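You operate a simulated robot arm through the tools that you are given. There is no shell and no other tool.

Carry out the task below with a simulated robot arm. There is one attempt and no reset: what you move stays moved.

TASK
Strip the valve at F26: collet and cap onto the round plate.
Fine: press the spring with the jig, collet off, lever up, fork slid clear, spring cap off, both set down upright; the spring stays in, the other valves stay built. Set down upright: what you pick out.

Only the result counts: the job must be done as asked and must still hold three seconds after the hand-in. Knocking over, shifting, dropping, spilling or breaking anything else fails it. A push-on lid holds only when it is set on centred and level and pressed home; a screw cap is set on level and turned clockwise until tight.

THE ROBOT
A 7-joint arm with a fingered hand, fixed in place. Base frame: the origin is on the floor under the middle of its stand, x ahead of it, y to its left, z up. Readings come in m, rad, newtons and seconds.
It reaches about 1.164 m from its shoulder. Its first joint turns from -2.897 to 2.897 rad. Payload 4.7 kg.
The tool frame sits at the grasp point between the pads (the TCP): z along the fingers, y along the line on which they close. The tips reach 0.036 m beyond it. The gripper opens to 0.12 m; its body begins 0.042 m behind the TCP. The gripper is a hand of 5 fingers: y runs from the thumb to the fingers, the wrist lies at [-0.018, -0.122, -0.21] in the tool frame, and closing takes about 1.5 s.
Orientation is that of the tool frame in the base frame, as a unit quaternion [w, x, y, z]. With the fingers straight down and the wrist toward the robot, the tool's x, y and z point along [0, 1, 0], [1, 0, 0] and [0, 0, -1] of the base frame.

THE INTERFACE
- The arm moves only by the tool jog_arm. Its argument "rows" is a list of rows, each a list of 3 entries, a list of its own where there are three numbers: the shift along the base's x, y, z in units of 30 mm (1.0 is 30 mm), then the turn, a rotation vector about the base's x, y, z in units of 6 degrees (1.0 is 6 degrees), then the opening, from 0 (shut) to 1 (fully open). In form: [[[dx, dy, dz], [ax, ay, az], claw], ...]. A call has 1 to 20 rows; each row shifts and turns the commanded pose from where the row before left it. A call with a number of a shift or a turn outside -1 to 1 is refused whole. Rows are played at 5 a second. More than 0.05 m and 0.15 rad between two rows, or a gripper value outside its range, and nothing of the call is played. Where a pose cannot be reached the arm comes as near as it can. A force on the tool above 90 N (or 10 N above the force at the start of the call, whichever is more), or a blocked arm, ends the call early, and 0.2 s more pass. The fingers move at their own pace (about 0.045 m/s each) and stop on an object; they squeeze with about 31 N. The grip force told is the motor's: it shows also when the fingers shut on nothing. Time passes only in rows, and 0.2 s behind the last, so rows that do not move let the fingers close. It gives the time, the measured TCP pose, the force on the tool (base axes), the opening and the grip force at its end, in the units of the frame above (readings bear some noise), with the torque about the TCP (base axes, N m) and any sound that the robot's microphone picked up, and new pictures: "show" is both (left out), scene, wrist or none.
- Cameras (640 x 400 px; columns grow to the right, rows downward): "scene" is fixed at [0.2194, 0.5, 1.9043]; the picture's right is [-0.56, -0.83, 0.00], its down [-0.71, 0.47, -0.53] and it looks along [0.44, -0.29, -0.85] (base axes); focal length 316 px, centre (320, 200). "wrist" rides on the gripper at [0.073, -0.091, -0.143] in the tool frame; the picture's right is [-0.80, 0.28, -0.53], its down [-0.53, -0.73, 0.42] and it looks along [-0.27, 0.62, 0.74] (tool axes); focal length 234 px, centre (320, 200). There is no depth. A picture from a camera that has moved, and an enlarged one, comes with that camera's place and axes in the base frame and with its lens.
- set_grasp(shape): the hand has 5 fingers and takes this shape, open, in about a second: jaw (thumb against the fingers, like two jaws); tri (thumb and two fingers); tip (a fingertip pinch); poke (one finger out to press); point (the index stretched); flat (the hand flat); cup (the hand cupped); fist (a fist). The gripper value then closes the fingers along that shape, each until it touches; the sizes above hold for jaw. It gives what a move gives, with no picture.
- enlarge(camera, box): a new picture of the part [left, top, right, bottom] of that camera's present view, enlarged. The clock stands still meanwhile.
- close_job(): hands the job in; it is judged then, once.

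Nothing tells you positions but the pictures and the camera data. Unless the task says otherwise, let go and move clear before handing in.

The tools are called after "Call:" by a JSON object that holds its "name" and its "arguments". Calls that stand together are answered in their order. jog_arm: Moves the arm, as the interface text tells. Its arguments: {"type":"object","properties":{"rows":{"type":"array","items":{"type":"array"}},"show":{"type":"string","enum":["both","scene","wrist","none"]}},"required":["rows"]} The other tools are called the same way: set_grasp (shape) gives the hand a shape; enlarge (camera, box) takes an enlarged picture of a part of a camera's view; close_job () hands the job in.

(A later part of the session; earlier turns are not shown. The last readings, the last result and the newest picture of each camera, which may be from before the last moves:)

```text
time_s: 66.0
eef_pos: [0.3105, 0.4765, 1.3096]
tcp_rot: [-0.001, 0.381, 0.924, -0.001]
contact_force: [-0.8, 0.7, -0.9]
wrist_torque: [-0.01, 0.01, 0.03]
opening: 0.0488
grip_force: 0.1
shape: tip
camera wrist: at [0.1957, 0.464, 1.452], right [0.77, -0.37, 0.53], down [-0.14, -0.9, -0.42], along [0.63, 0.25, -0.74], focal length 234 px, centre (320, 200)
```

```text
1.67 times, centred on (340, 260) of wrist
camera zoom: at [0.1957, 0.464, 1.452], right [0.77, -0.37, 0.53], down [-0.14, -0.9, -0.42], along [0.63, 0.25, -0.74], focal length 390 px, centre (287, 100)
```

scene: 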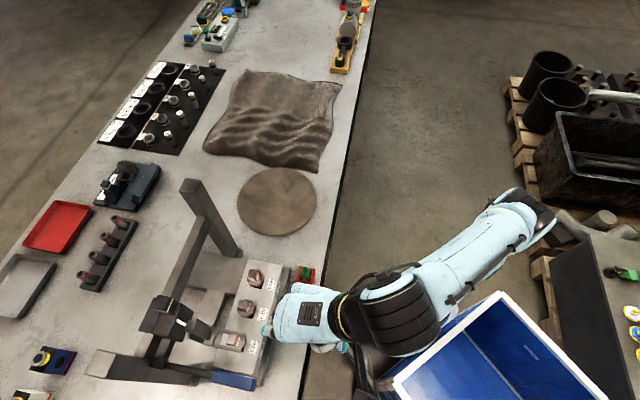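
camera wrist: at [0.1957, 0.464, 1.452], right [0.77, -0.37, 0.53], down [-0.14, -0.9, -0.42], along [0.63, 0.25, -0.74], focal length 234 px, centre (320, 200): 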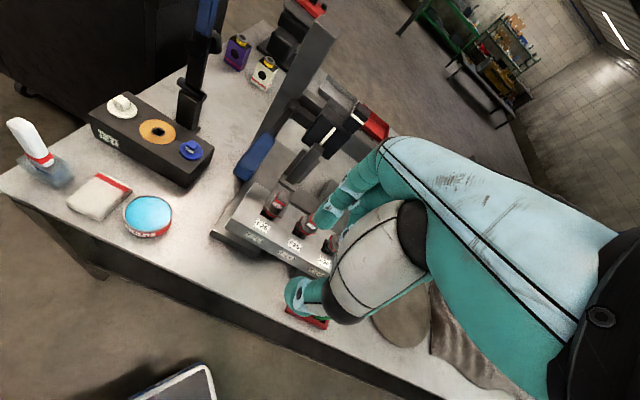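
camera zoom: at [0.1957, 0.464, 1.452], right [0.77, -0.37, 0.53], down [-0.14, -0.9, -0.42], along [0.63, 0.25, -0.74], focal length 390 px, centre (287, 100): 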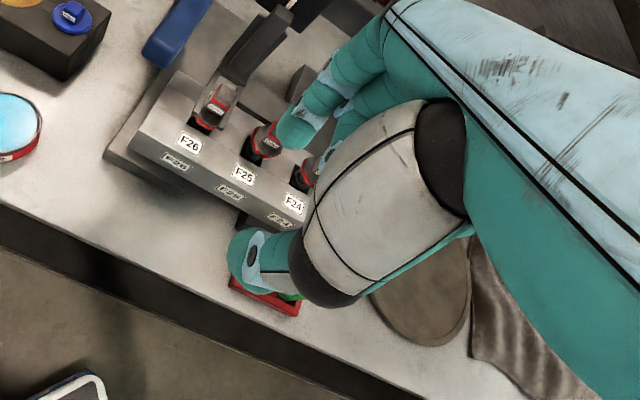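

The pinch closes symmetrically about the tool centre. The wrist camera would come close to the lever handle if I went straight down, so I'll roll the hand about 18° about the closing axis and then move above the F26 collet.

Call:
{"name": "jog_arm", "arguments": {"rows": [[[0, 0, 0], [0.707, 0.707, 0], 0.36], [[0, 0, 0], [0.707, 0.707, 0], 0.36], [[0, 0, 0], [0.707, 0.707, 0], 0.36], [[0.884, 0.884, -0.4], [0, 0, 0], 0.36], [[0.884, 0.884, -0.4], [0, 0, 0], 0.36], [[0.884, 0.884, -0.4], [0, 0, 0], 0.36], [[0.884, 0.884, -0.4], [0, 0, 0], 0.36], [[0.884, 0.884, -0.4], [0, 0, 0], 0.36], [[0, 0, 0], [0, 0, 0], 0.36]]}}

Call:
{"name": "enlarge", "arguments": {"camera": "scene", "box": [160, 280, 290, 390]}}

Call:
{"name": "enlarge", "arguments": {"camera": "wrist", "box": [200, 140, 400, 400]}}

```text
time_s: 68.0
eef_pos: [0.4438, 0.6103, 1.2455]
tcp_rot: [-0.144, 0.378, 0.913, 0.059]
contact_force: [-1.3, 0.0, -0.4]
wrist_torque: [-0.02, 0.01, 0.01]
opening: 0.0437
grip_force: 0.0
shape: tip
camera wrist: at [0.3617, 0.5644, 1.4051], right [0.85, -0.46, 0.25], down [-0.25, -0.78, -0.57], along [0.46, 0.42, -0.78], focal length 234 px, centre (320, 200)
```

scene: 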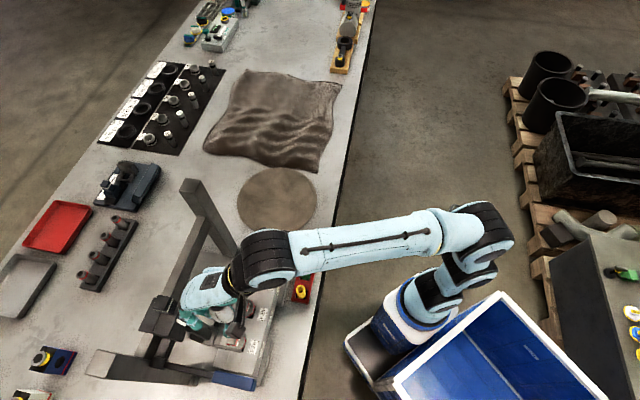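
wrist: 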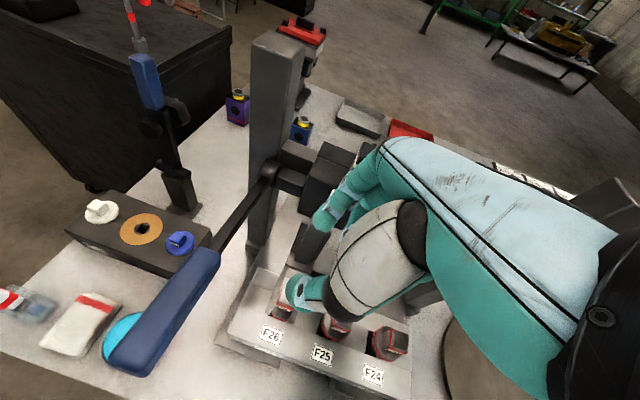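

```text
3.64 times, centred on (225, 335) of scene
camera zoom: at [0.2194, 0.5, 1.9043], right [-0.56, -0.83, 0.0], down [-0.71, 0.47, -0.53], along [0.44, -0.29, -0.85], focal length 1148 px, centre (666, -291)
```

zoom: 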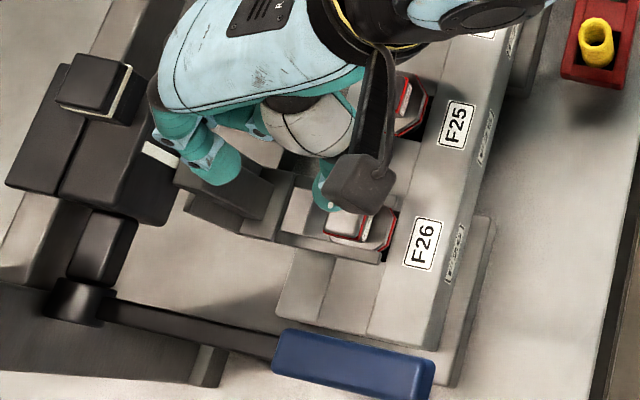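

```text
1.54 times, centred on (300, 270) of wrist
camera zoom: at [0.3617, 0.5644, 1.4051], right [0.85, -0.46, 0.25], down [-0.25, -0.78, -0.57], along [0.46, 0.42, -0.78], focal length 360 px, centre (351, 92)
```

zoom: 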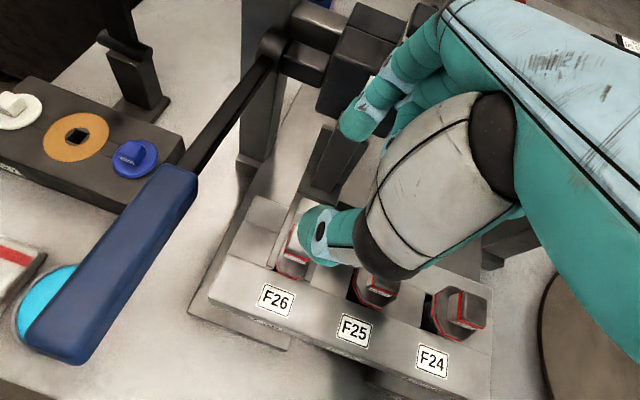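

Aligned with the collet in both directions. Descending most of the way, then checking just above the collet.

Call:
{"name": "jog_arm", "arguments": {"rows": [[[0, 0, -0.95], [0, 0, 0], 0.36], [[0, 0, -0.95], [0, 0, 0], 0.36], [[0, 0, -0.95], [0, 0, 0], 0.36], [[0, 0, -0.95], [0, 0, 0], 0.36], [[0, 0, -0.9], [0, 0, 0], 0.36], [[0, 0, 0], [0, 0, 0], 0.36]]}}

Call:
{"name": "enlarge", "arguments": {"camera": "scene", "box": [190, 300, 260, 360]}}

Call:
{"name": "enlarge", "arguments": {"camera": "wrist", "box": [220, 200, 340, 320]}}

```text
time_s: 69.4
eef_pos: [0.4427, 0.6085, 1.1059]
tcp_rot: [-0.145, 0.377, 0.913, 0.059]
contact_force: [-0.5, -0.2, -0.2]
wrist_torque: [0.0, 0.0, 0.01]
opening: 0.0441
grip_force: 0.0
shape: tip
camera wrist: at [0.3607, 0.5623, 1.265], right [0.85, -0.46, 0.25], down [-0.25, -0.78, -0.57], along [0.46, 0.42, -0.78], focal length 234 px, centre (320, 200)
```

scene: 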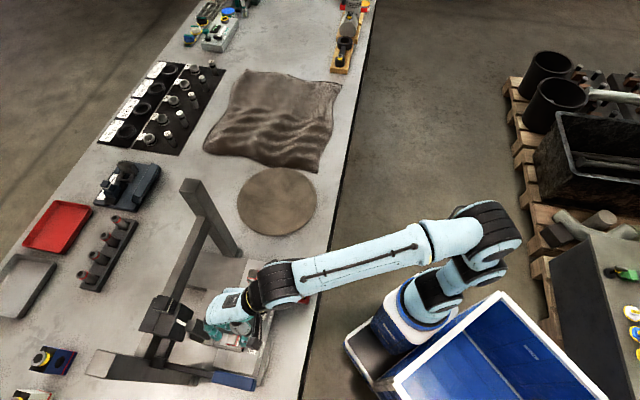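
wrist: 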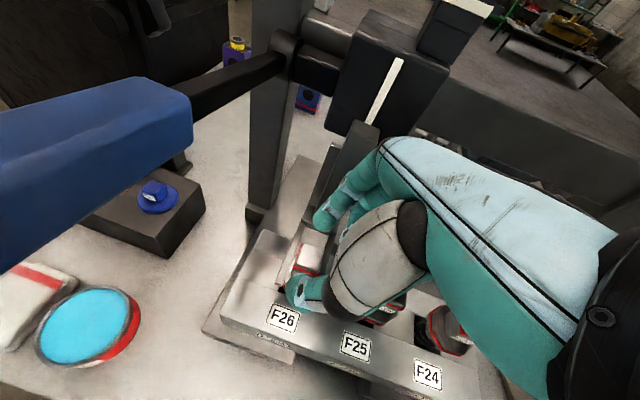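

```text
6.67 times, centred on (225, 330) of scene
camera zoom: at [0.2194, 0.5, 1.9043], right [-0.56, -0.83, 0.0], down [-0.71, 0.47, -0.53], along [0.44, -0.29, -0.85], focal length 2104 px, centre (953, -667)
```

zoom: 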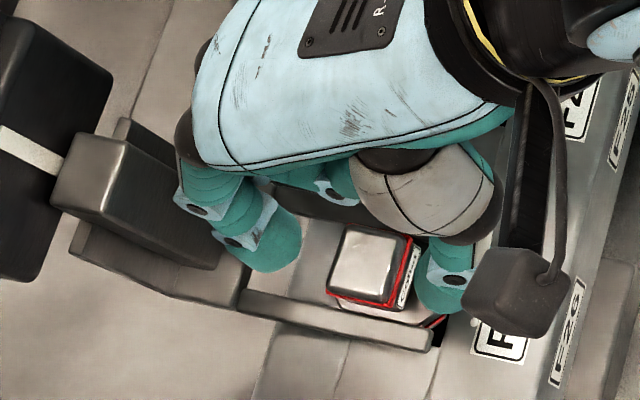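

```text
3.33 times, centred on (280, 260) of wrist
camera zoom: at [0.3607, 0.5623, 1.265], right [0.85, -0.46, 0.25], down [-0.25, -0.78, -0.57], along [0.46, 0.42, -0.78], focal length 781 px, centre (453, 0)
```

zoom: 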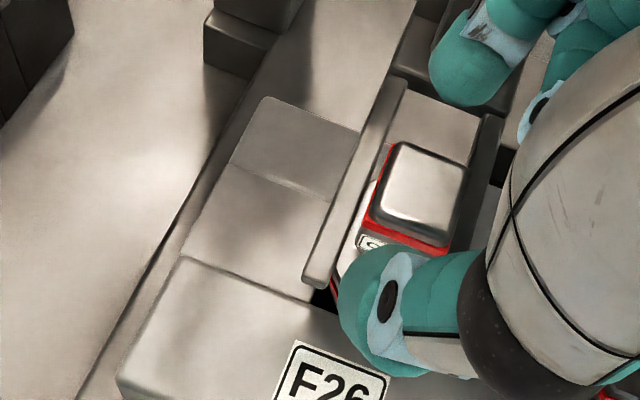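

The collet sits between the fingertips, about 2 mm off centre. I'll correct that, lower the last 40 mm, and close gently.

Call:
{"name": "jog_arm", "arguments": {"rows": [[[0.05, 0.05, -0.5], [0, 0, 0], 0.36], [[0.02, 0.02, -0.5], [0, 0, 0], 0.36], [[0, 0, -0.33], [0, 0, 0], 0.36], [[0, 0, 0], [0, 0, 0], 0.36]], "show": "none"}}

Call:
{"name": "enlarge", "arguments": {"camera": "scene", "box": [190, 300, 260, 360]}}

Call:
{"name": "enlarge", "arguments": {"camera": "wrist", "box": [220, 200, 340, 320]}}

```text
time_s: 70.4
eef_pos: [0.4455, 0.6101, 1.0665]
tcp_rot: [-0.144, 0.377, 0.913, 0.059]
contact_force: [0.4, -0.4, 0.2]
wrist_torque: [0.0, 0.01, 0.0]
opening: 0.044
grip_force: 0.2
shape: tip
```

```text
6.67 times, centred on (225, 330) of scene
camera zoom: at [0.2194, 0.5, 1.9043], right [-0.56, -0.83, 0.0], down [-0.71, 0.47, -0.53], along [0.44, -0.29, -0.85], focal length 2104 px, centre (953, -667)
```

zoom: 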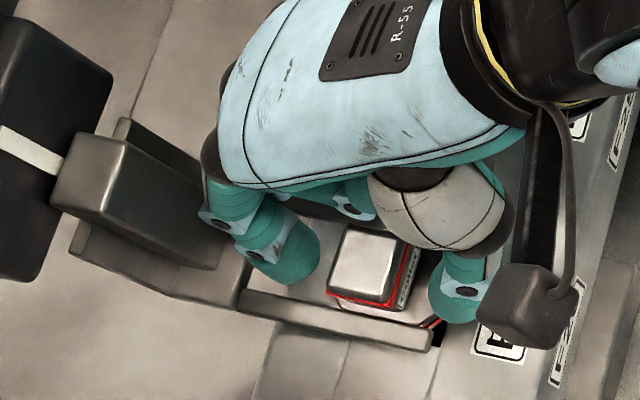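

```text
3.33 times, centred on (280, 260) of wrist
camera zoom: at [0.3639, 0.5646, 1.2254], right [0.85, -0.46, 0.25], down [-0.25, -0.78, -0.57], along [0.46, 0.42, -0.78], focal length 781 px, centre (453, 0)
```

zoom: 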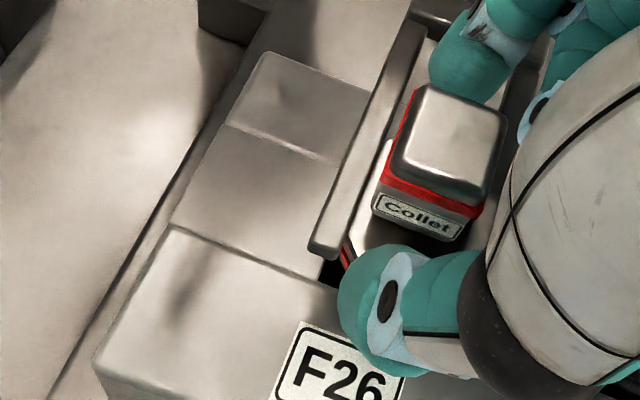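

Call:
{"name": "jog_arm", "arguments": {"rows": [[[0.06, 0.06, 0], [0, 0, 0], 0.36], [[0, 0, 0], [0, 0, 0], 0.25], [[0, 0, 0], [0, 0, 0], 0.15], [[0, 0, 0], [0, 0, 0], 0.05], [[0, 0, 0], [0, 0, 0], 0], [[0, 0, 0], [0, 0, 0], 0], [[0, 0, 0], [0, 0, 0], 0]], "show": "none"}}

Call:
{"name": "enlarge", "arguments": {"camera": "scene", "box": [190, 300, 260, 360]}}

Call:
{"name": "enlarge", "arguments": {"camera": "wrist", "box": [220, 200, 340, 320]}}

```text
time_s: 72.0
eef_pos: [0.4476, 0.6129, 1.0661]
tcp_rot: [-0.144, 0.378, 0.913, 0.058]
contact_force: [-2.0, -2.2, 0.1]
wrist_torque: [-0.04, 0.04, -0.03]
opening: 0.0173
grip_force: 30.7
shape: tip
```

```text
6.67 times, centred on (225, 330) of scene
camera zoom: at [0.2194, 0.5, 1.9043], right [-0.56, -0.83, 0.0], down [-0.71, 0.47, -0.53], along [0.44, -0.29, -0.85], focal length 2104 px, centre (953, -667)
```

zoom: 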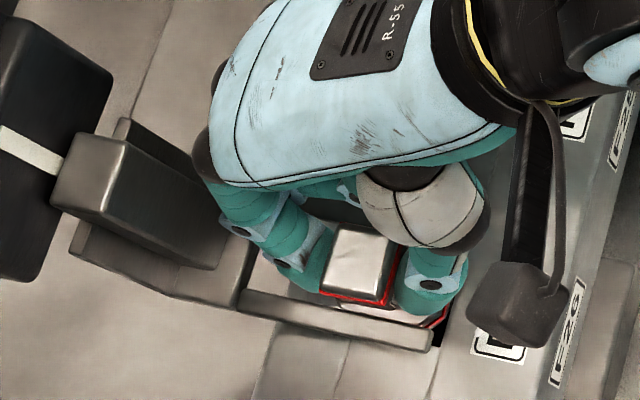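

```text
3.33 times, centred on (280, 260) of wrist
camera zoom: at [0.3658, 0.5668, 1.2259], right [0.85, -0.46, 0.25], down [-0.25, -0.78, -0.57], along [0.46, 0.42, -0.78], focal length 781 px, centre (453, 0)
```

zoom: 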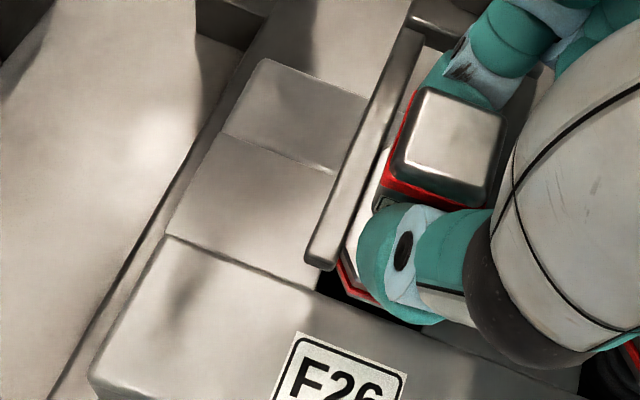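

The collet is held between index and thumb. Lifting it slowly straight up.

Call:
{"name": "jog_arm", "arguments": {"rows": [[[0, 0, 0.2], [0, 0, 0], 0], [[0, 0, 0.25], [0, 0, 0], 0], [[0, 0, 0.25], [0, 0, 0], 0], [[0, 0, 0], [0, 0, 0], 0]], "show": "none"}}

Call:
{"name": "enlarge", "arguments": {"camera": "wrist", "box": [220, 200, 340, 320]}}

Call:
{"name": "enlarge", "arguments": {"camera": "scene", "box": [190, 300, 260, 360]}}

```text
time_s: 73.0
eef_pos: [0.4472, 0.6124, 1.087]
tcp_rot: [-0.145, 0.376, 0.913, 0.059]
contact_force: [-0.2, -0.5, -1.0]
wrist_torque: [-0.01, 0.02, -0.02]
opening: 0.017
grip_force: 31.0
shape: tip
```

```text
3.33 times, centred on (280, 260) of wrist
camera zoom: at [0.3662, 0.5674, 1.2466], right [0.85, -0.46, 0.25], down [-0.25, -0.78, -0.57], along [0.46, 0.42, -0.78], focal length 781 px, centre (453, 0)
```

zoom: 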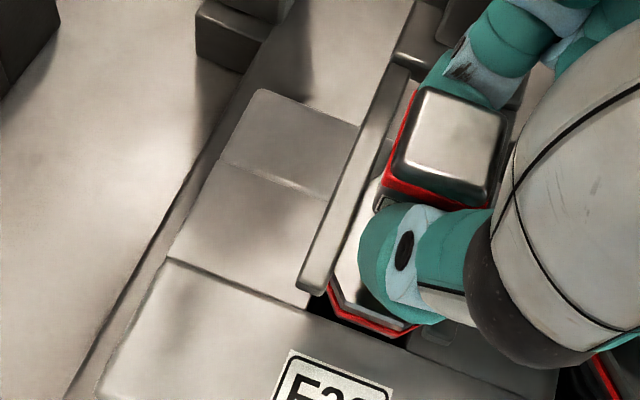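

```text
6.67 times, centred on (225, 330) of scene
camera zoom: at [0.2194, 0.5, 1.9043], right [-0.56, -0.83, 0.0], down [-0.71, 0.47, -0.53], along [0.44, -0.29, -0.85], focal length 2104 px, centre (953, -667)
```

zoom: 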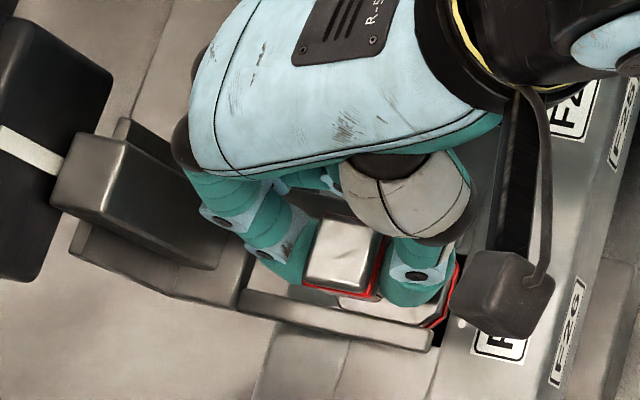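

The collet came off cleanly with the hand. I'll lift it well clear and confirm the grip.

Call:
{"name": "jog_arm", "arguments": {"rows": [[[0, 0, 0.6], [0, 0, 0], 0], [[0, 0, 0.8], [0, 0, 0], 0], [[0, 0, 0.8], [0, 0, 0], 0], [[0, 0, 0.8], [0, 0, 0], 0], [[0, 0, 0.8], [0, 0, 0], 0], [[-0.4, -0.4, 0.8], [0, 0, 0], 0], [[0, 0, 0], [0, 0, 0], 0]]}}

Call:
{"name": "enlarge", "arguments": {"camera": "wrist", "box": [220, 180, 380, 320]}}

Call:
{"name": "enlarge", "arguments": {"camera": "scene", "box": [190, 300, 260, 360]}}

Call:
{"name": "enlarge", "arguments": {"camera": "scene", "box": [225, 155, 330, 245]}}

```text
time_s: 74.6
eef_pos: [0.4353, 0.6016, 1.2241]
tcp_rot: [-0.145, 0.377, 0.913, 0.059]
contact_force: [-0.6, -0.2, -0.2]
wrist_torque: [-0.05, 0.0, 0.0]
opening: 0.017
grip_force: 30.9
shape: tip
camera wrist: at [0.3536, 0.5547, 1.3845], right [0.85, -0.46, 0.25], down [-0.25, -0.78, -0.57], along [0.46, 0.42, -0.78], focal length 234 px, centre (320, 200)
```

scene: 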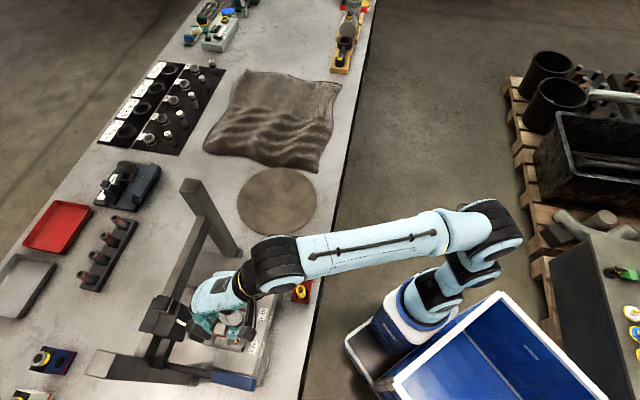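
wrist: 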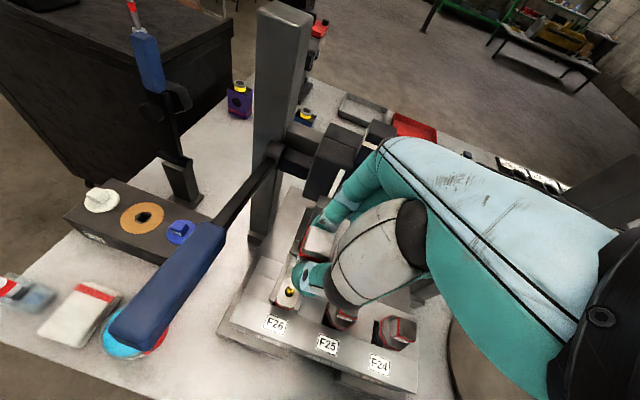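

```text
2.86 times, centred on (300, 250) of wrist
camera zoom: at [0.3536, 0.5547, 1.3845], right [0.85, -0.46, 0.25], down [-0.25, -0.78, -0.57], along [0.46, 0.42, -0.78], focal length 669 px, centre (377, 57)
```

zoom: 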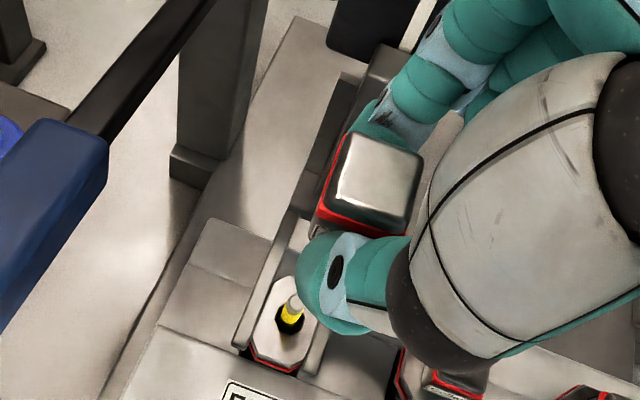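

```text
6.67 times, centred on (225, 330) of scene
camera zoom: at [0.2194, 0.5, 1.9043], right [-0.56, -0.83, 0.0], down [-0.71, 0.47, -0.53], along [0.44, -0.29, -0.85], focal length 2104 px, centre (953, -667)
```

zoom: 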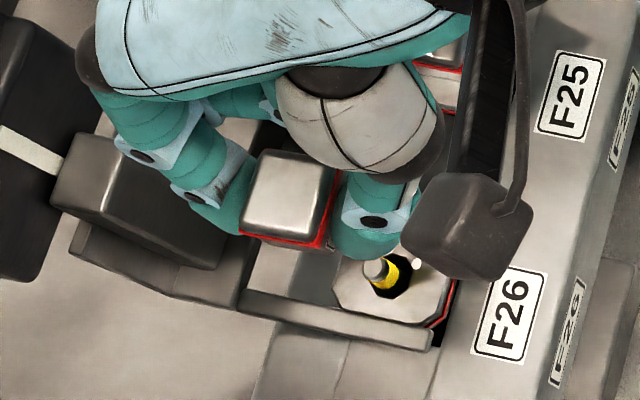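

```text
4.44 times, centred on (278, 200) of scene
camera zoom: at [0.2194, 0.5, 1.9043], right [-0.56, -0.83, 0.0], down [-0.71, 0.47, -0.53], along [0.44, -0.29, -0.85], focal length 1403 px, centre (509, 200)
```

zoom: 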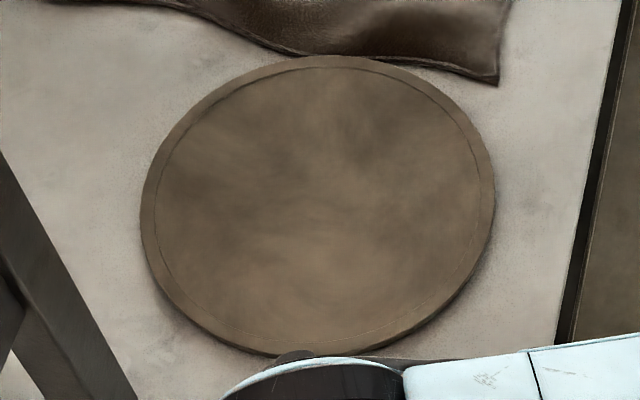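

The collet is off; the stem with a yellow band now shows through the cap. I'll carry the collet, keeping the hand orientation, past the posts to above the round plate (centre about (0.818, 0.289)).

Call:
{"name": "jog_arm", "arguments": {"rows": [[[0.985, -0.891, 0], [0, 0, 0], 0], [[0.985, -0.891, 0], [0, 0, 0], 0], [[0.985, -0.891, 0], [0, 0, 0], 0], [[0.985, -0.891, 0], [0, 0, 0], 0], [[0.985, -0.891, 0], [0, 0, 0], 0], [[0.985, -0.891, 0], [0, 0, 0], 0], [[0.985, -0.891, 0], [0, 0, 0], 0], [[0.985, -0.891, 0], [0, 0, 0], 0], [[0.985, -0.891, -0.3], [0, 0, 0], 0], [[0.985, -0.891, -0.3], [0, 0, 0], 0], [[0.985, -0.891, -0.3], [0, 0, 0], 0], [[0, 0, 0], [0, 0, 0], 0]]}}

Call:
{"name": "enlarge", "arguments": {"camera": "wrist", "box": [220, 180, 380, 320]}}

Call:
{"name": "enlarge", "arguments": {"camera": "scene", "box": [210, 140, 340, 260]}}

```text
time_s: 77.2
eef_pos: [0.7603, 0.3083, 1.1996]
tcp_rot: [-0.145, 0.377, 0.913, 0.059]
contact_force: [-0.6, 1.0, -0.5]
wrist_torque: [0.06, 0.01, -0.01]
opening: 0.0171
grip_force: 31.1
shape: tip
camera wrist: at [0.6796, 0.2619, 1.3587], right [0.85, -0.46, 0.25], down [-0.25, -0.78, -0.57], along [0.46, 0.42, -0.78], focal length 234 px, centre (320, 200)
```

scene: 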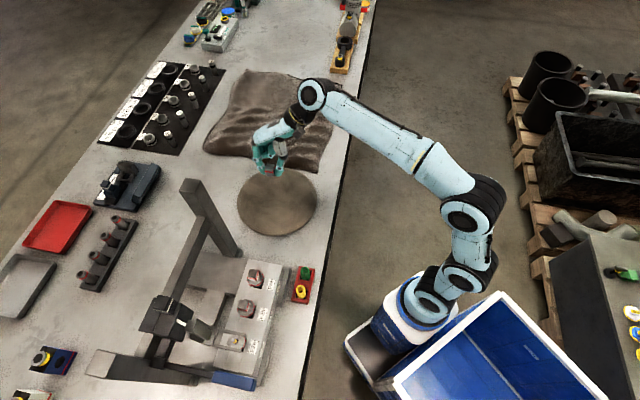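
wrist: 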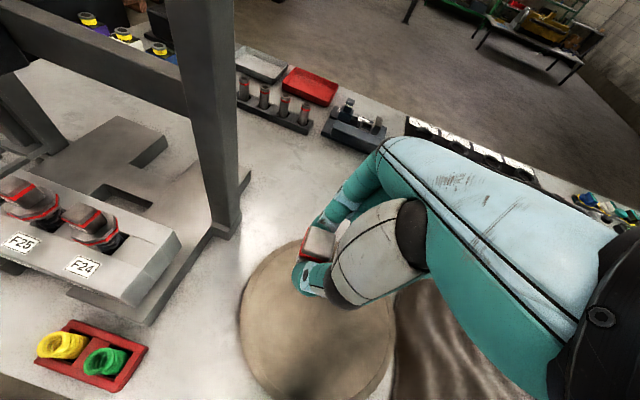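

```text
2.86 times, centred on (300, 250) of wrist
camera zoom: at [0.6796, 0.2619, 1.3587], right [0.85, -0.46, 0.25], down [-0.25, -0.78, -0.57], along [0.46, 0.42, -0.78], focal length 669 px, centre (377, 57)
```

zoom: 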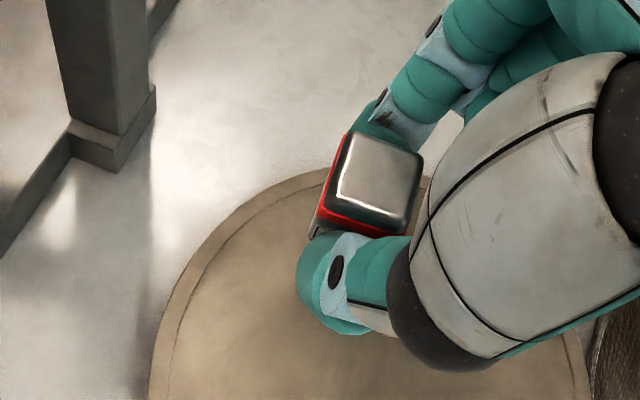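

```text
3.33 times, centred on (275, 200) of scene
camera zoom: at [0.2194, 0.5, 1.9043], right [-0.56, -0.83, 0.0], down [-0.71, 0.47, -0.53], along [0.44, -0.29, -0.85], focal length 1052 px, centre (470, 200)
```

zoom: 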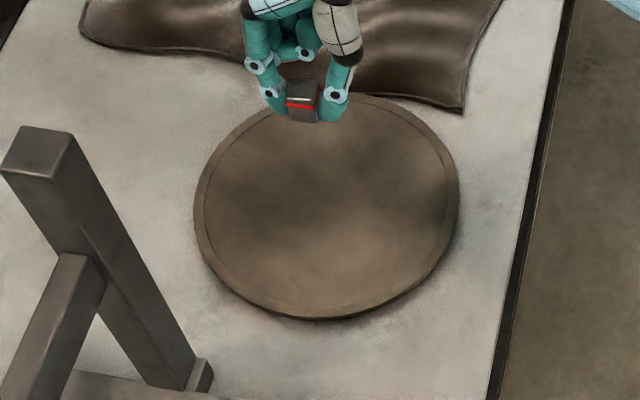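

The collet is hanging upright over the plate. I'll zoom in to gauge its lower edge before lowering.

Call:
{"name": "enlarge", "arguments": {"camera": "scene", "box": [252, 155, 292, 185]}}

```text
13.33 times, centred on (272, 170) of scene
camera zoom: at [0.2194, 0.5, 1.9043], right [-0.56, -0.83, 0.0], down [-0.71, 0.47, -0.53], along [0.44, -0.29, -0.85], focal length 4209 px, centre (960, 600)
```

zoom: 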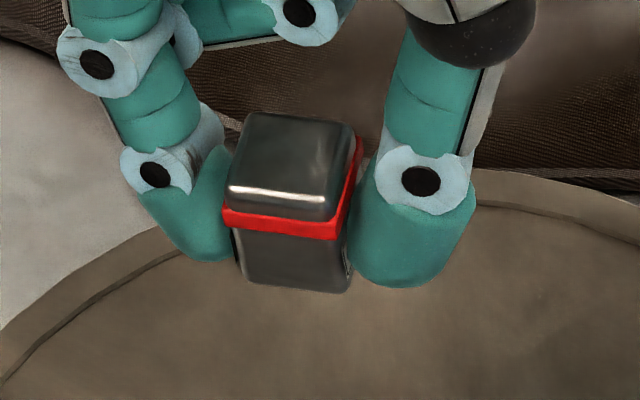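

The collet is upright, about 32 mm tall, its bottom level with the fingertips. Lowering toward the plate.

Call:
{"name": "jog_arm", "arguments": {"rows": [[[0, 0, -0.86], [0, 0, 0], 0], [[0, 0, -0.86], [0, 0, 0], 0], [[0, 0, -0.86], [0, 0, 0], 0], [[0, 0, -0.86], [0, 0, 0], 0], [[0, 0, -0.86], [0, 0, 0], 0], [[0, 0, -0.86], [0, 0, 0], 0], [[0, 0, -0.86], [0, 0, 0], 0], [[0, 0, -0.86], [0, 0, 0], 0], [[0, 0, -0.6], [0, 0, 0], 0], [[0, 0, 0], [0, 0, 0], 0]]}}

Call:
{"name": "enlarge", "arguments": {"camera": "scene", "box": [242, 160, 302, 210]}}

Call:
{"name": "enlarge", "arguments": {"camera": "wrist", "box": [220, 180, 380, 320]}}

```text
time_s: 79.4
eef_pos: [0.76, 0.3064, 0.9735]
tcp_rot: [-0.145, 0.377, 0.913, 0.059]
contact_force: [0.3, 0.4, -1.0]
wrist_torque: [0.0, -0.02, -0.04]
opening: 0.0173
grip_force: 31.0
shape: tip
camera wrist: at [0.679, 0.261, 1.1329], right [0.85, -0.46, 0.25], down [-0.25, -0.78, -0.57], along [0.46, 0.42, -0.78], focal length 234 px, centre (320, 200)
```

scene: 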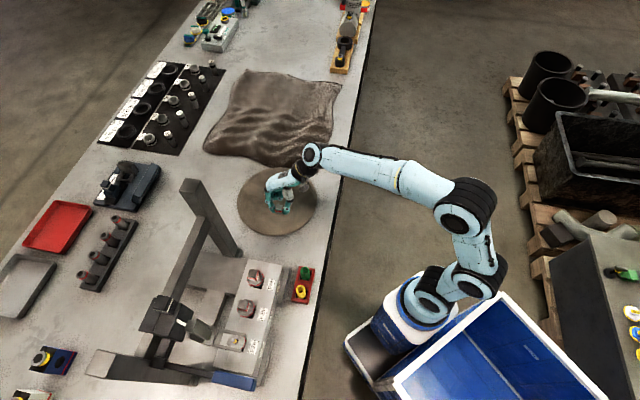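
wrist: 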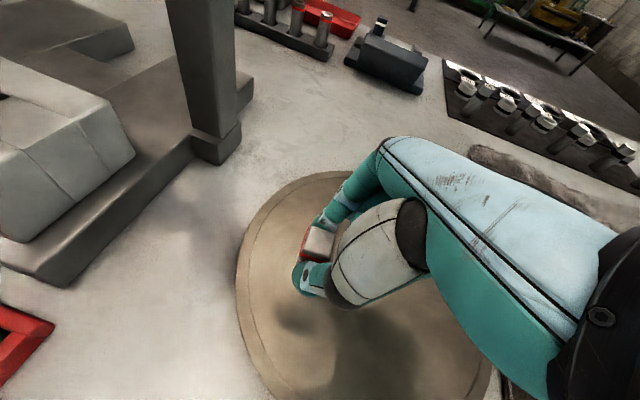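

```text
8.00 times, centred on (272, 185) of scene
camera zoom: at [0.2194, 0.5, 1.9043], right [-0.56, -0.83, 0.0], down [-0.71, 0.47, -0.53], along [0.44, -0.29, -0.85], focal length 2525 px, centre (704, 320)
```

zoom: 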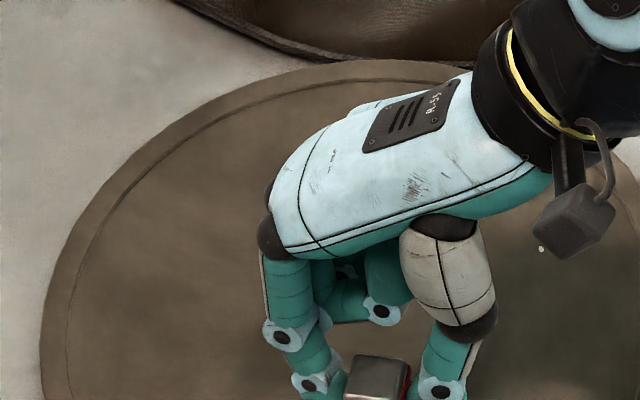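

```text
2.86 times, centred on (300, 250) of wrist
camera zoom: at [0.679, 0.261, 1.1329], right [0.85, -0.46, 0.25], down [-0.25, -0.78, -0.57], along [0.46, 0.42, -0.78], focal length 669 px, centre (377, 57)
```

zoom: 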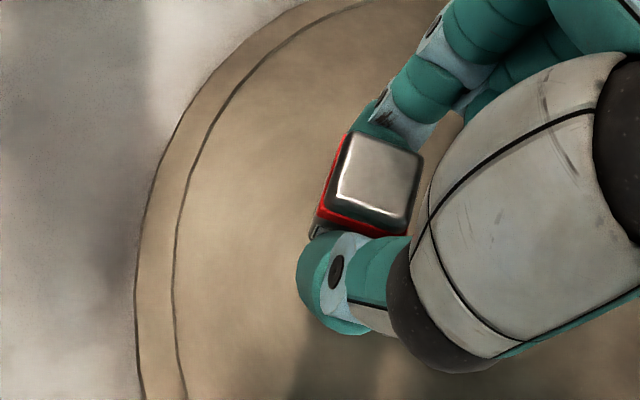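

Call:
{"name": "jog_arm", "arguments": {"rows": [[[0, 0, -0.25], [0, 0, 0], 0], [[0, 0, -0.25], [0, 0, 0], 0], [[0, 0, 0], [0, 0, 0], 0]], "show": "none"}}

Call:
{"name": "enlarge", "arguments": {"camera": "scene", "box": [262, 195, 302, 225]}}

```text
time_s: 80.2
eef_pos: [0.7606, 0.3074, 0.9586]
tcp_rot: [-0.145, 0.377, 0.913, 0.059]
contact_force: [0.2, 0.6, 0.2]
wrist_torque: [-0.03, 0.01, -0.02]
opening: 0.0171
grip_force: 31.1
shape: tip
```

```text
13.33 times, centred on (282, 210) of scene
camera zoom: at [0.2194, 0.5, 1.9043], right [-0.56, -0.83, 0.0], down [-0.71, 0.47, -0.53], along [0.44, -0.29, -0.85], focal length 4209 px, centre (827, 67)
```

zoom: 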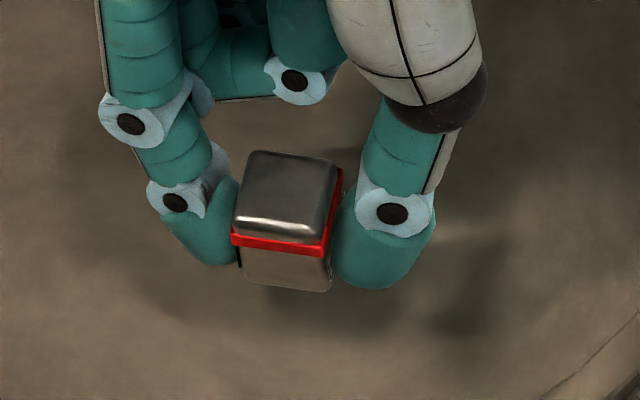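

Call:
{"name": "jog_arm", "arguments": {"rows": [[[0, 0, -0.2], [0, 0, 0], 0], [[0, 0, 0], [0, 0, 0], 0]], "show": "none"}}

Call:
{"name": "enlarge", "arguments": {"camera": "scene", "box": [262, 195, 302, 225]}}

```text
time_s: 80.8
eef_pos: [0.7612, 0.3077, 0.953]
tcp_rot: [-0.145, 0.378, 0.912, 0.059]
contact_force: [0.0, 0.2, 0.1]
wrist_torque: [0.02, 0.02, 0.0]
opening: 0.0173
grip_force: 30.4
shape: tip
```

```text
13.33 times, centred on (282, 210) of scene
camera zoom: at [0.2194, 0.5, 1.9043], right [-0.56, -0.83, 0.0], down [-0.71, 0.47, -0.53], along [0.44, -0.29, -0.85], focal length 4209 px, centre (827, 67)
```

zoom: 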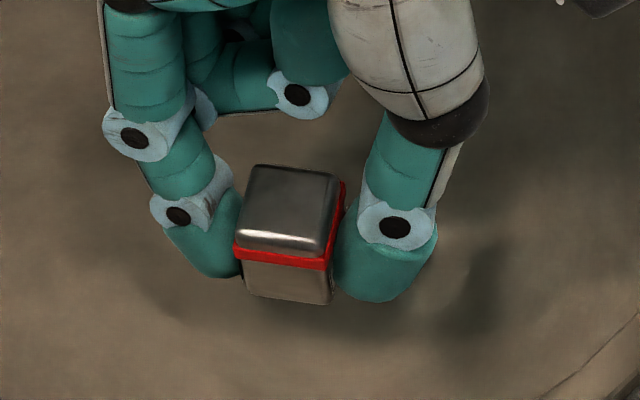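

Call:
{"name": "jog_arm", "arguments": {"rows": [[[0, 0, -0.13], [0, 0, 0], 0], [[0, 0, 0], [0, 0, 0], 0]], "show": "none"}}

Call:
{"name": "jog_arm", "arguments": {"rows": [[[0, 0, -0.13], [0, 0, 0], 0], [[0, 0, 0], [0, 0, 0], 0]], "show": "none"}}

Call:
{"name": "enlarge", "arguments": {"camera": "scene", "box": [262, 195, 302, 225]}}

```text
time_s: 81.4
eef_pos: [0.761, 0.3074, 0.9488]
tcp_rot: [-0.145, 0.378, 0.913, 0.059]
contact_force: [0.3, -0.1, -0.6]
wrist_torque: [-0.01, -0.04, 0.02]
opening: 0.0173
grip_force: 30.7
shape: tip
```

```text
time_s: 82.0
eef_pos: [0.7631, 0.3066, 0.9457]
tcp_rot: [-0.145, 0.378, 0.913, 0.059]
contact_force: [0.0, -0.1, -0.8]
wrist_torque: [0.03, 0.03, 0.0]
opening: 0.0171
grip_force: 30.6
shape: tip
```

```text
13.33 times, centred on (282, 210) of scene
camera zoom: at [0.2194, 0.5, 1.9043], right [-0.56, -0.83, 0.0], down [-0.71, 0.47, -0.53], along [0.44, -0.29, -0.85], focal length 4209 px, centre (827, 67)
```

zoom: 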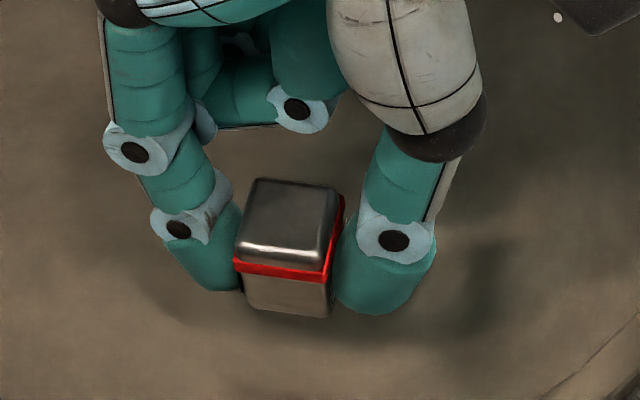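

Call:
{"name": "jog_arm", "arguments": {"rows": [[[0, 0, -0.1], [0, 0, 0], 0], [[0, 0, 0], [0, 0, 0], 0]], "show": "none"}}

Call:
{"name": "jog_arm", "arguments": {"rows": [[[0, 0, -0.1], [0, 0, 0], 0], [[0, 0, 0], [0, 0, 0], 0]], "show": "none"}}

Call:
{"name": "enlarge", "arguments": {"camera": "scene", "box": [262, 195, 302, 225]}}

```text
time_s: 82.6
eef_pos: [0.762, 0.3071, 0.9411]
tcp_rot: [-0.145, 0.378, 0.913, 0.059]
contact_force: [-0.4, -0.4, 0.4]
wrist_torque: [-0.01, -0.03, 0.01]
opening: 0.0173
grip_force: 31.0
shape: tip
```

```text
time_s: 83.2
eef_pos: [0.7607, 0.3062, 0.939]
tcp_rot: [-0.146, 0.378, 0.913, 0.059]
contact_force: [0.0, 0.7, -0.4]
wrist_torque: [0.0, 0.02, -0.04]
opening: 0.0171
grip_force: 30.8
shape: tip
```

```text
13.33 times, centred on (282, 210) of scene
camera zoom: at [0.2194, 0.5, 1.9043], right [-0.56, -0.83, 0.0], down [-0.71, 0.47, -0.53], along [0.44, -0.29, -0.85], focal length 4209 px, centre (827, 67)
```

zoom: 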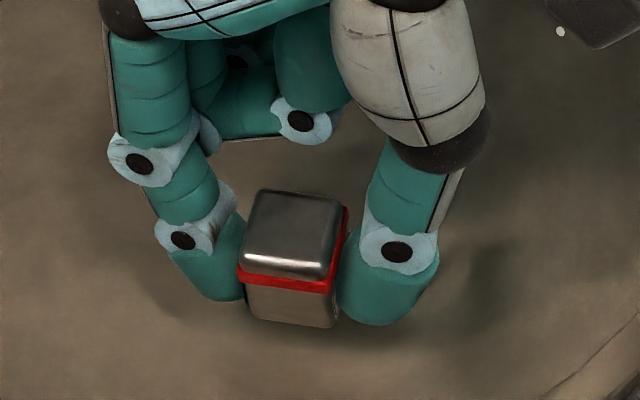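

Call:
{"name": "jog_arm", "arguments": {"rows": [[[0, 0, -0.1], [0, 0, 0], 0], [[0, 0, 0], [0, 0, 0], 0]], "show": "none"}}

Call:
{"name": "jog_arm", "arguments": {"rows": [[[0, 0, -0.1], [0, 0, 0], 0], [[0, 0, 0], [0, 0, 0], 0]], "show": "none"}}

Call:
{"name": "enlarge", "arguments": {"camera": "scene", "box": [262, 195, 302, 225]}}

```text
time_s: 83.8
eef_pos: [0.761, 0.307, 0.9354]
tcp_rot: [-0.145, 0.378, 0.913, 0.059]
contact_force: [-0.3, -0.8, -0.6]
wrist_torque: [0.03, 0.01, 0.01]
opening: 0.0173
grip_force: 30.8
shape: tip
```

```text
time_s: 84.4
eef_pos: [0.7608, 0.3083, 0.933]
tcp_rot: [-0.145, 0.377, 0.913, 0.059]
contact_force: [-0.2, 1.2, -1.0]
wrist_torque: [0.02, -0.02, -0.03]
opening: 0.0172
grip_force: 30.6
shape: tip
```

```text
13.33 times, centred on (282, 210) of scene
camera zoom: at [0.2194, 0.5, 1.9043], right [-0.56, -0.83, 0.0], down [-0.71, 0.47, -0.53], along [0.44, -0.29, -0.85], focal length 4209 px, centre (827, 67)
```

zoom: 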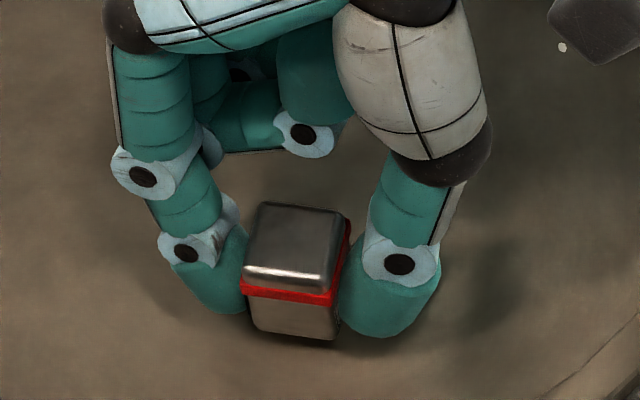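

Call:
{"name": "jog_arm", "arguments": {"rows": [[[0, 0, -0.1], [0, 0, 0], 0], [[0, 0, 0], [0, 0, 0], 0]], "show": "none"}}

Call:
{"name": "jog_arm", "arguments": {"rows": [[[0, 0, -0.1], [0, 0, 0], 0], [[0, 0, 0], [0, 0, 0], 0]], "show": "none"}}

Call:
{"name": "enlarge", "arguments": {"camera": "scene", "box": [262, 195, 302, 225]}}

Call:
{"name": "enlarge", "arguments": {"camera": "wrist", "box": [220, 180, 380, 320]}}

```text
time_s: 85.0
eef_pos: [0.7609, 0.3084, 0.9303]
tcp_rot: [-0.144, 0.377, 0.913, 0.058]
contact_force: [-1.0, 0.6, -0.5]
wrist_torque: [-0.03, 0.03, 0.0]
opening: 0.0169
grip_force: 30.9
shape: tip
```

```text
time_s: 85.6
eef_pos: [0.7606, 0.3091, 0.927]
tcp_rot: [-0.145, 0.378, 0.912, 0.06]
contact_force: [0.0, -0.6, 0.0]
wrist_torque: [0.0, 0.02, 0.01]
opening: 0.0172
grip_force: 31.2
shape: tip
```

```text
13.33 times, centred on (282, 210) of scene
camera zoom: at [0.2194, 0.5, 1.9043], right [-0.56, -0.83, 0.0], down [-0.71, 0.47, -0.53], along [0.44, -0.29, -0.85], focal length 4209 px, centre (827, 67)
```

zoom: 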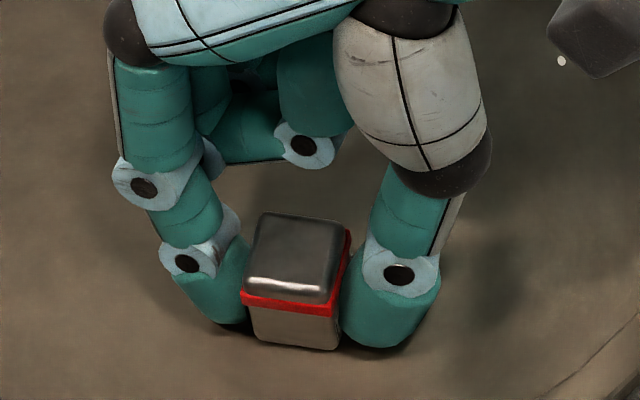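

```text
2.86 times, centred on (300, 250) of wrist
camera zoom: at [0.6797, 0.2619, 1.0863], right [0.85, -0.46, 0.25], down [-0.25, -0.78, -0.57], along [0.46, 0.42, -0.78], focal length 669 px, centre (377, 57)
```

zoom: 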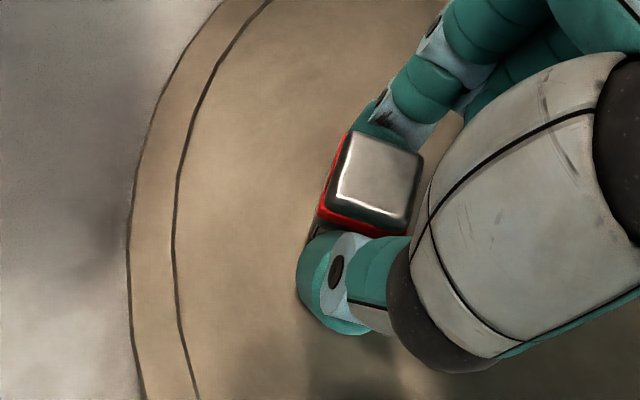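

Contact shadows are now tight under the collet and fingertips. Continuing in 2 mm steps until the force shows touchdown.

Call:
{"name": "jog_arm", "arguments": {"rows": [[[0, 0, -0.07], [0, 0, 0], 0], [[0, 0, 0], [0, 0, 0], 0]], "show": "none"}}

Call:
{"name": "jog_arm", "arguments": {"rows": [[[0, 0, -0.07], [0, 0, 0], 0], [[0, 0, 0], [0, 0, 0], 0]], "show": "none"}}

Call:
{"name": "enlarge", "arguments": {"camera": "scene", "box": [262, 195, 302, 225]}}

```text
time_s: 86.2
eef_pos: [0.7604, 0.3076, 0.9269]
tcp_rot: [-0.143, 0.377, 0.913, 0.061]
contact_force: [-1.1, -3.1, 9.8]
wrist_torque: [-0.22, 0.24, 0.02]
opening: 0.0173
grip_force: 30.6
shape: tip
```

```text
time_s: 86.8
eef_pos: [0.7602, 0.3088, 0.9262]
tcp_rot: [-0.143, 0.377, 0.913, 0.061]
contact_force: [1.3, -4.9, 29.0]
wrist_torque: [-0.55, 0.49, 0.11]
opening: 0.0174
grip_force: 31.0
shape: tip
```

```text
13.33 times, centred on (282, 210) of scene
camera zoom: at [0.2194, 0.5, 1.9043], right [-0.56, -0.83, 0.0], down [-0.71, 0.47, -0.53], along [0.44, -0.29, -0.85], focal length 4209 px, centre (827, 67)
```

zoom: 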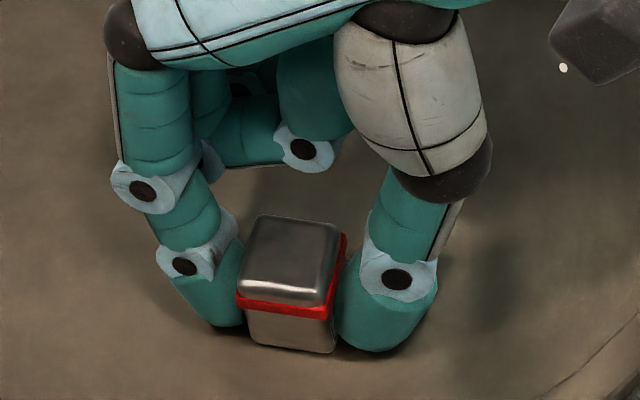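

Touchdown at about 29 N. I'll relieve the pressure slightly and then open the fingers gradually.

Call:
{"name": "jog_arm", "arguments": {"rows": [[[0, 0, 0.03], [0, 0, 0], 0], [[0, 0, 0], [0, 0, 0], 0]], "show": "none"}}

```text
time_s: 87.4
eef_pos: [0.7613, 0.3081, 0.9248]
tcp_rot: [-0.144, 0.377, 0.913, 0.061]
contact_force: [0.6, -3.6, 32.0]
wrist_torque: [-0.46, 0.5, 0.1]
opening: 0.0182
grip_force: 30.7
shape: tip
```

Call:
{"name": "jog_arm", "arguments": {"rows": [[[0, 0, 0.08], [0, 0, 0], 0], [[0, 0, 0], [0, 0, 0], 0]], "show": "none"}}

Call:
{"name": "enlarge", "arguments": {"camera": "scene", "box": [262, 195, 302, 225]}}

```text
time_s: 88.0
eef_pos: [0.7601, 0.3077, 0.9268]
tcp_rot: [-0.144, 0.377, 0.913, 0.059]
contact_force: [1.9, -0.2, 16.7]
wrist_torque: [-0.17, 0.11, 0.02]
opening: 0.0183
grip_force: 31.5
shape: tip
```

```text
13.33 times, centred on (282, 210) of scene
camera zoom: at [0.2194, 0.5, 1.9043], right [-0.56, -0.83, 0.0], down [-0.71, 0.47, -0.53], along [0.44, -0.29, -0.85], focal length 4209 px, centre (827, 67)
```

zoom: 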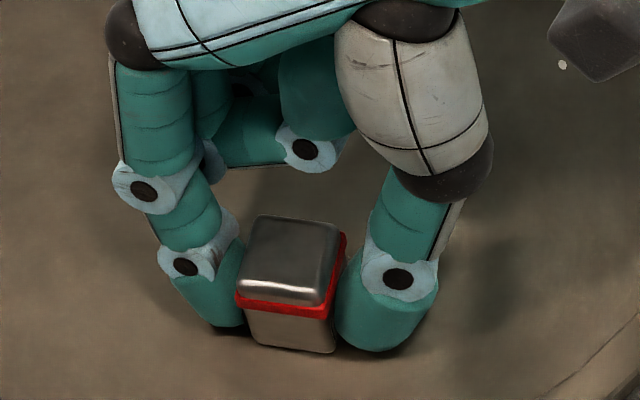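

Call:
{"name": "jog_arm", "arguments": {"rows": [[[0, 0, 0.03], [0, 0, 0], 0], [[0, 0, 0], [0, 0, 0], 0.12], [[0, 0, 0], [0, 0, 0], 0.2], [[0, 0, 0], [0, 0, 0], 0.3], [[0, 0, 0], [0, 0, 0], 0.4], [[0, 0, 0], [0, 0, 0], 0.5], [[0, 0, 0], [0, 0, 0], 0.5]], "show": "none"}}

Call:
{"name": "enlarge", "arguments": {"camera": "scene", "box": [262, 195, 302, 225]}}

Call:
{"name": "enlarge", "arguments": {"camera": "wrist", "box": [220, 180, 380, 320]}}

```text
time_s: 89.6
eef_pos: [0.7609, 0.3075, 0.9277]
tcp_rot: [-0.146, 0.377, 0.913, 0.059]
contact_force: [0.0, 0.4, 1.5]
wrist_torque: [0.02, -0.02, -0.02]
opening: 0.0595
grip_force: 0.0
shape: tip
```

```text
13.33 times, centred on (282, 210) of scene
camera zoom: at [0.2194, 0.5, 1.9043], right [-0.56, -0.83, 0.0], down [-0.71, 0.47, -0.53], along [0.44, -0.29, -0.85], focal length 4209 px, centre (827, 67)
```

zoom: 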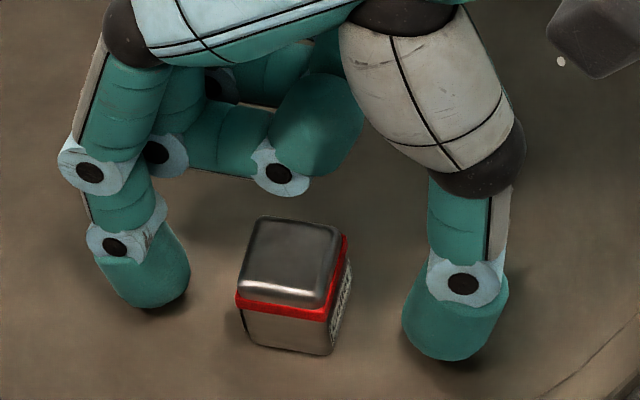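

```text
2.86 times, centred on (300, 250) of wrist
camera zoom: at [0.6794, 0.2622, 1.0866], right [0.85, -0.46, 0.25], down [-0.25, -0.78, -0.57], along [0.46, 0.42, -0.78], focal length 669 px, centre (377, 57)
```

zoom: 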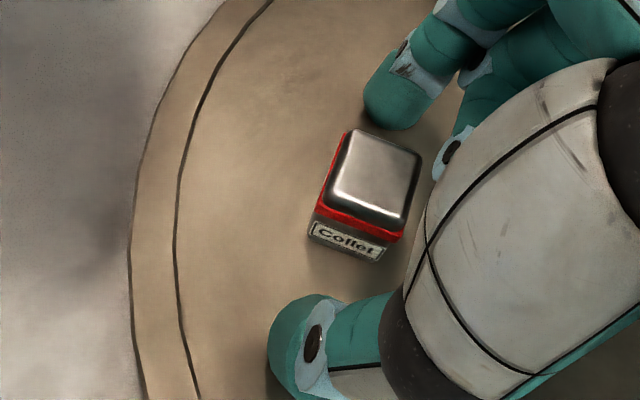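

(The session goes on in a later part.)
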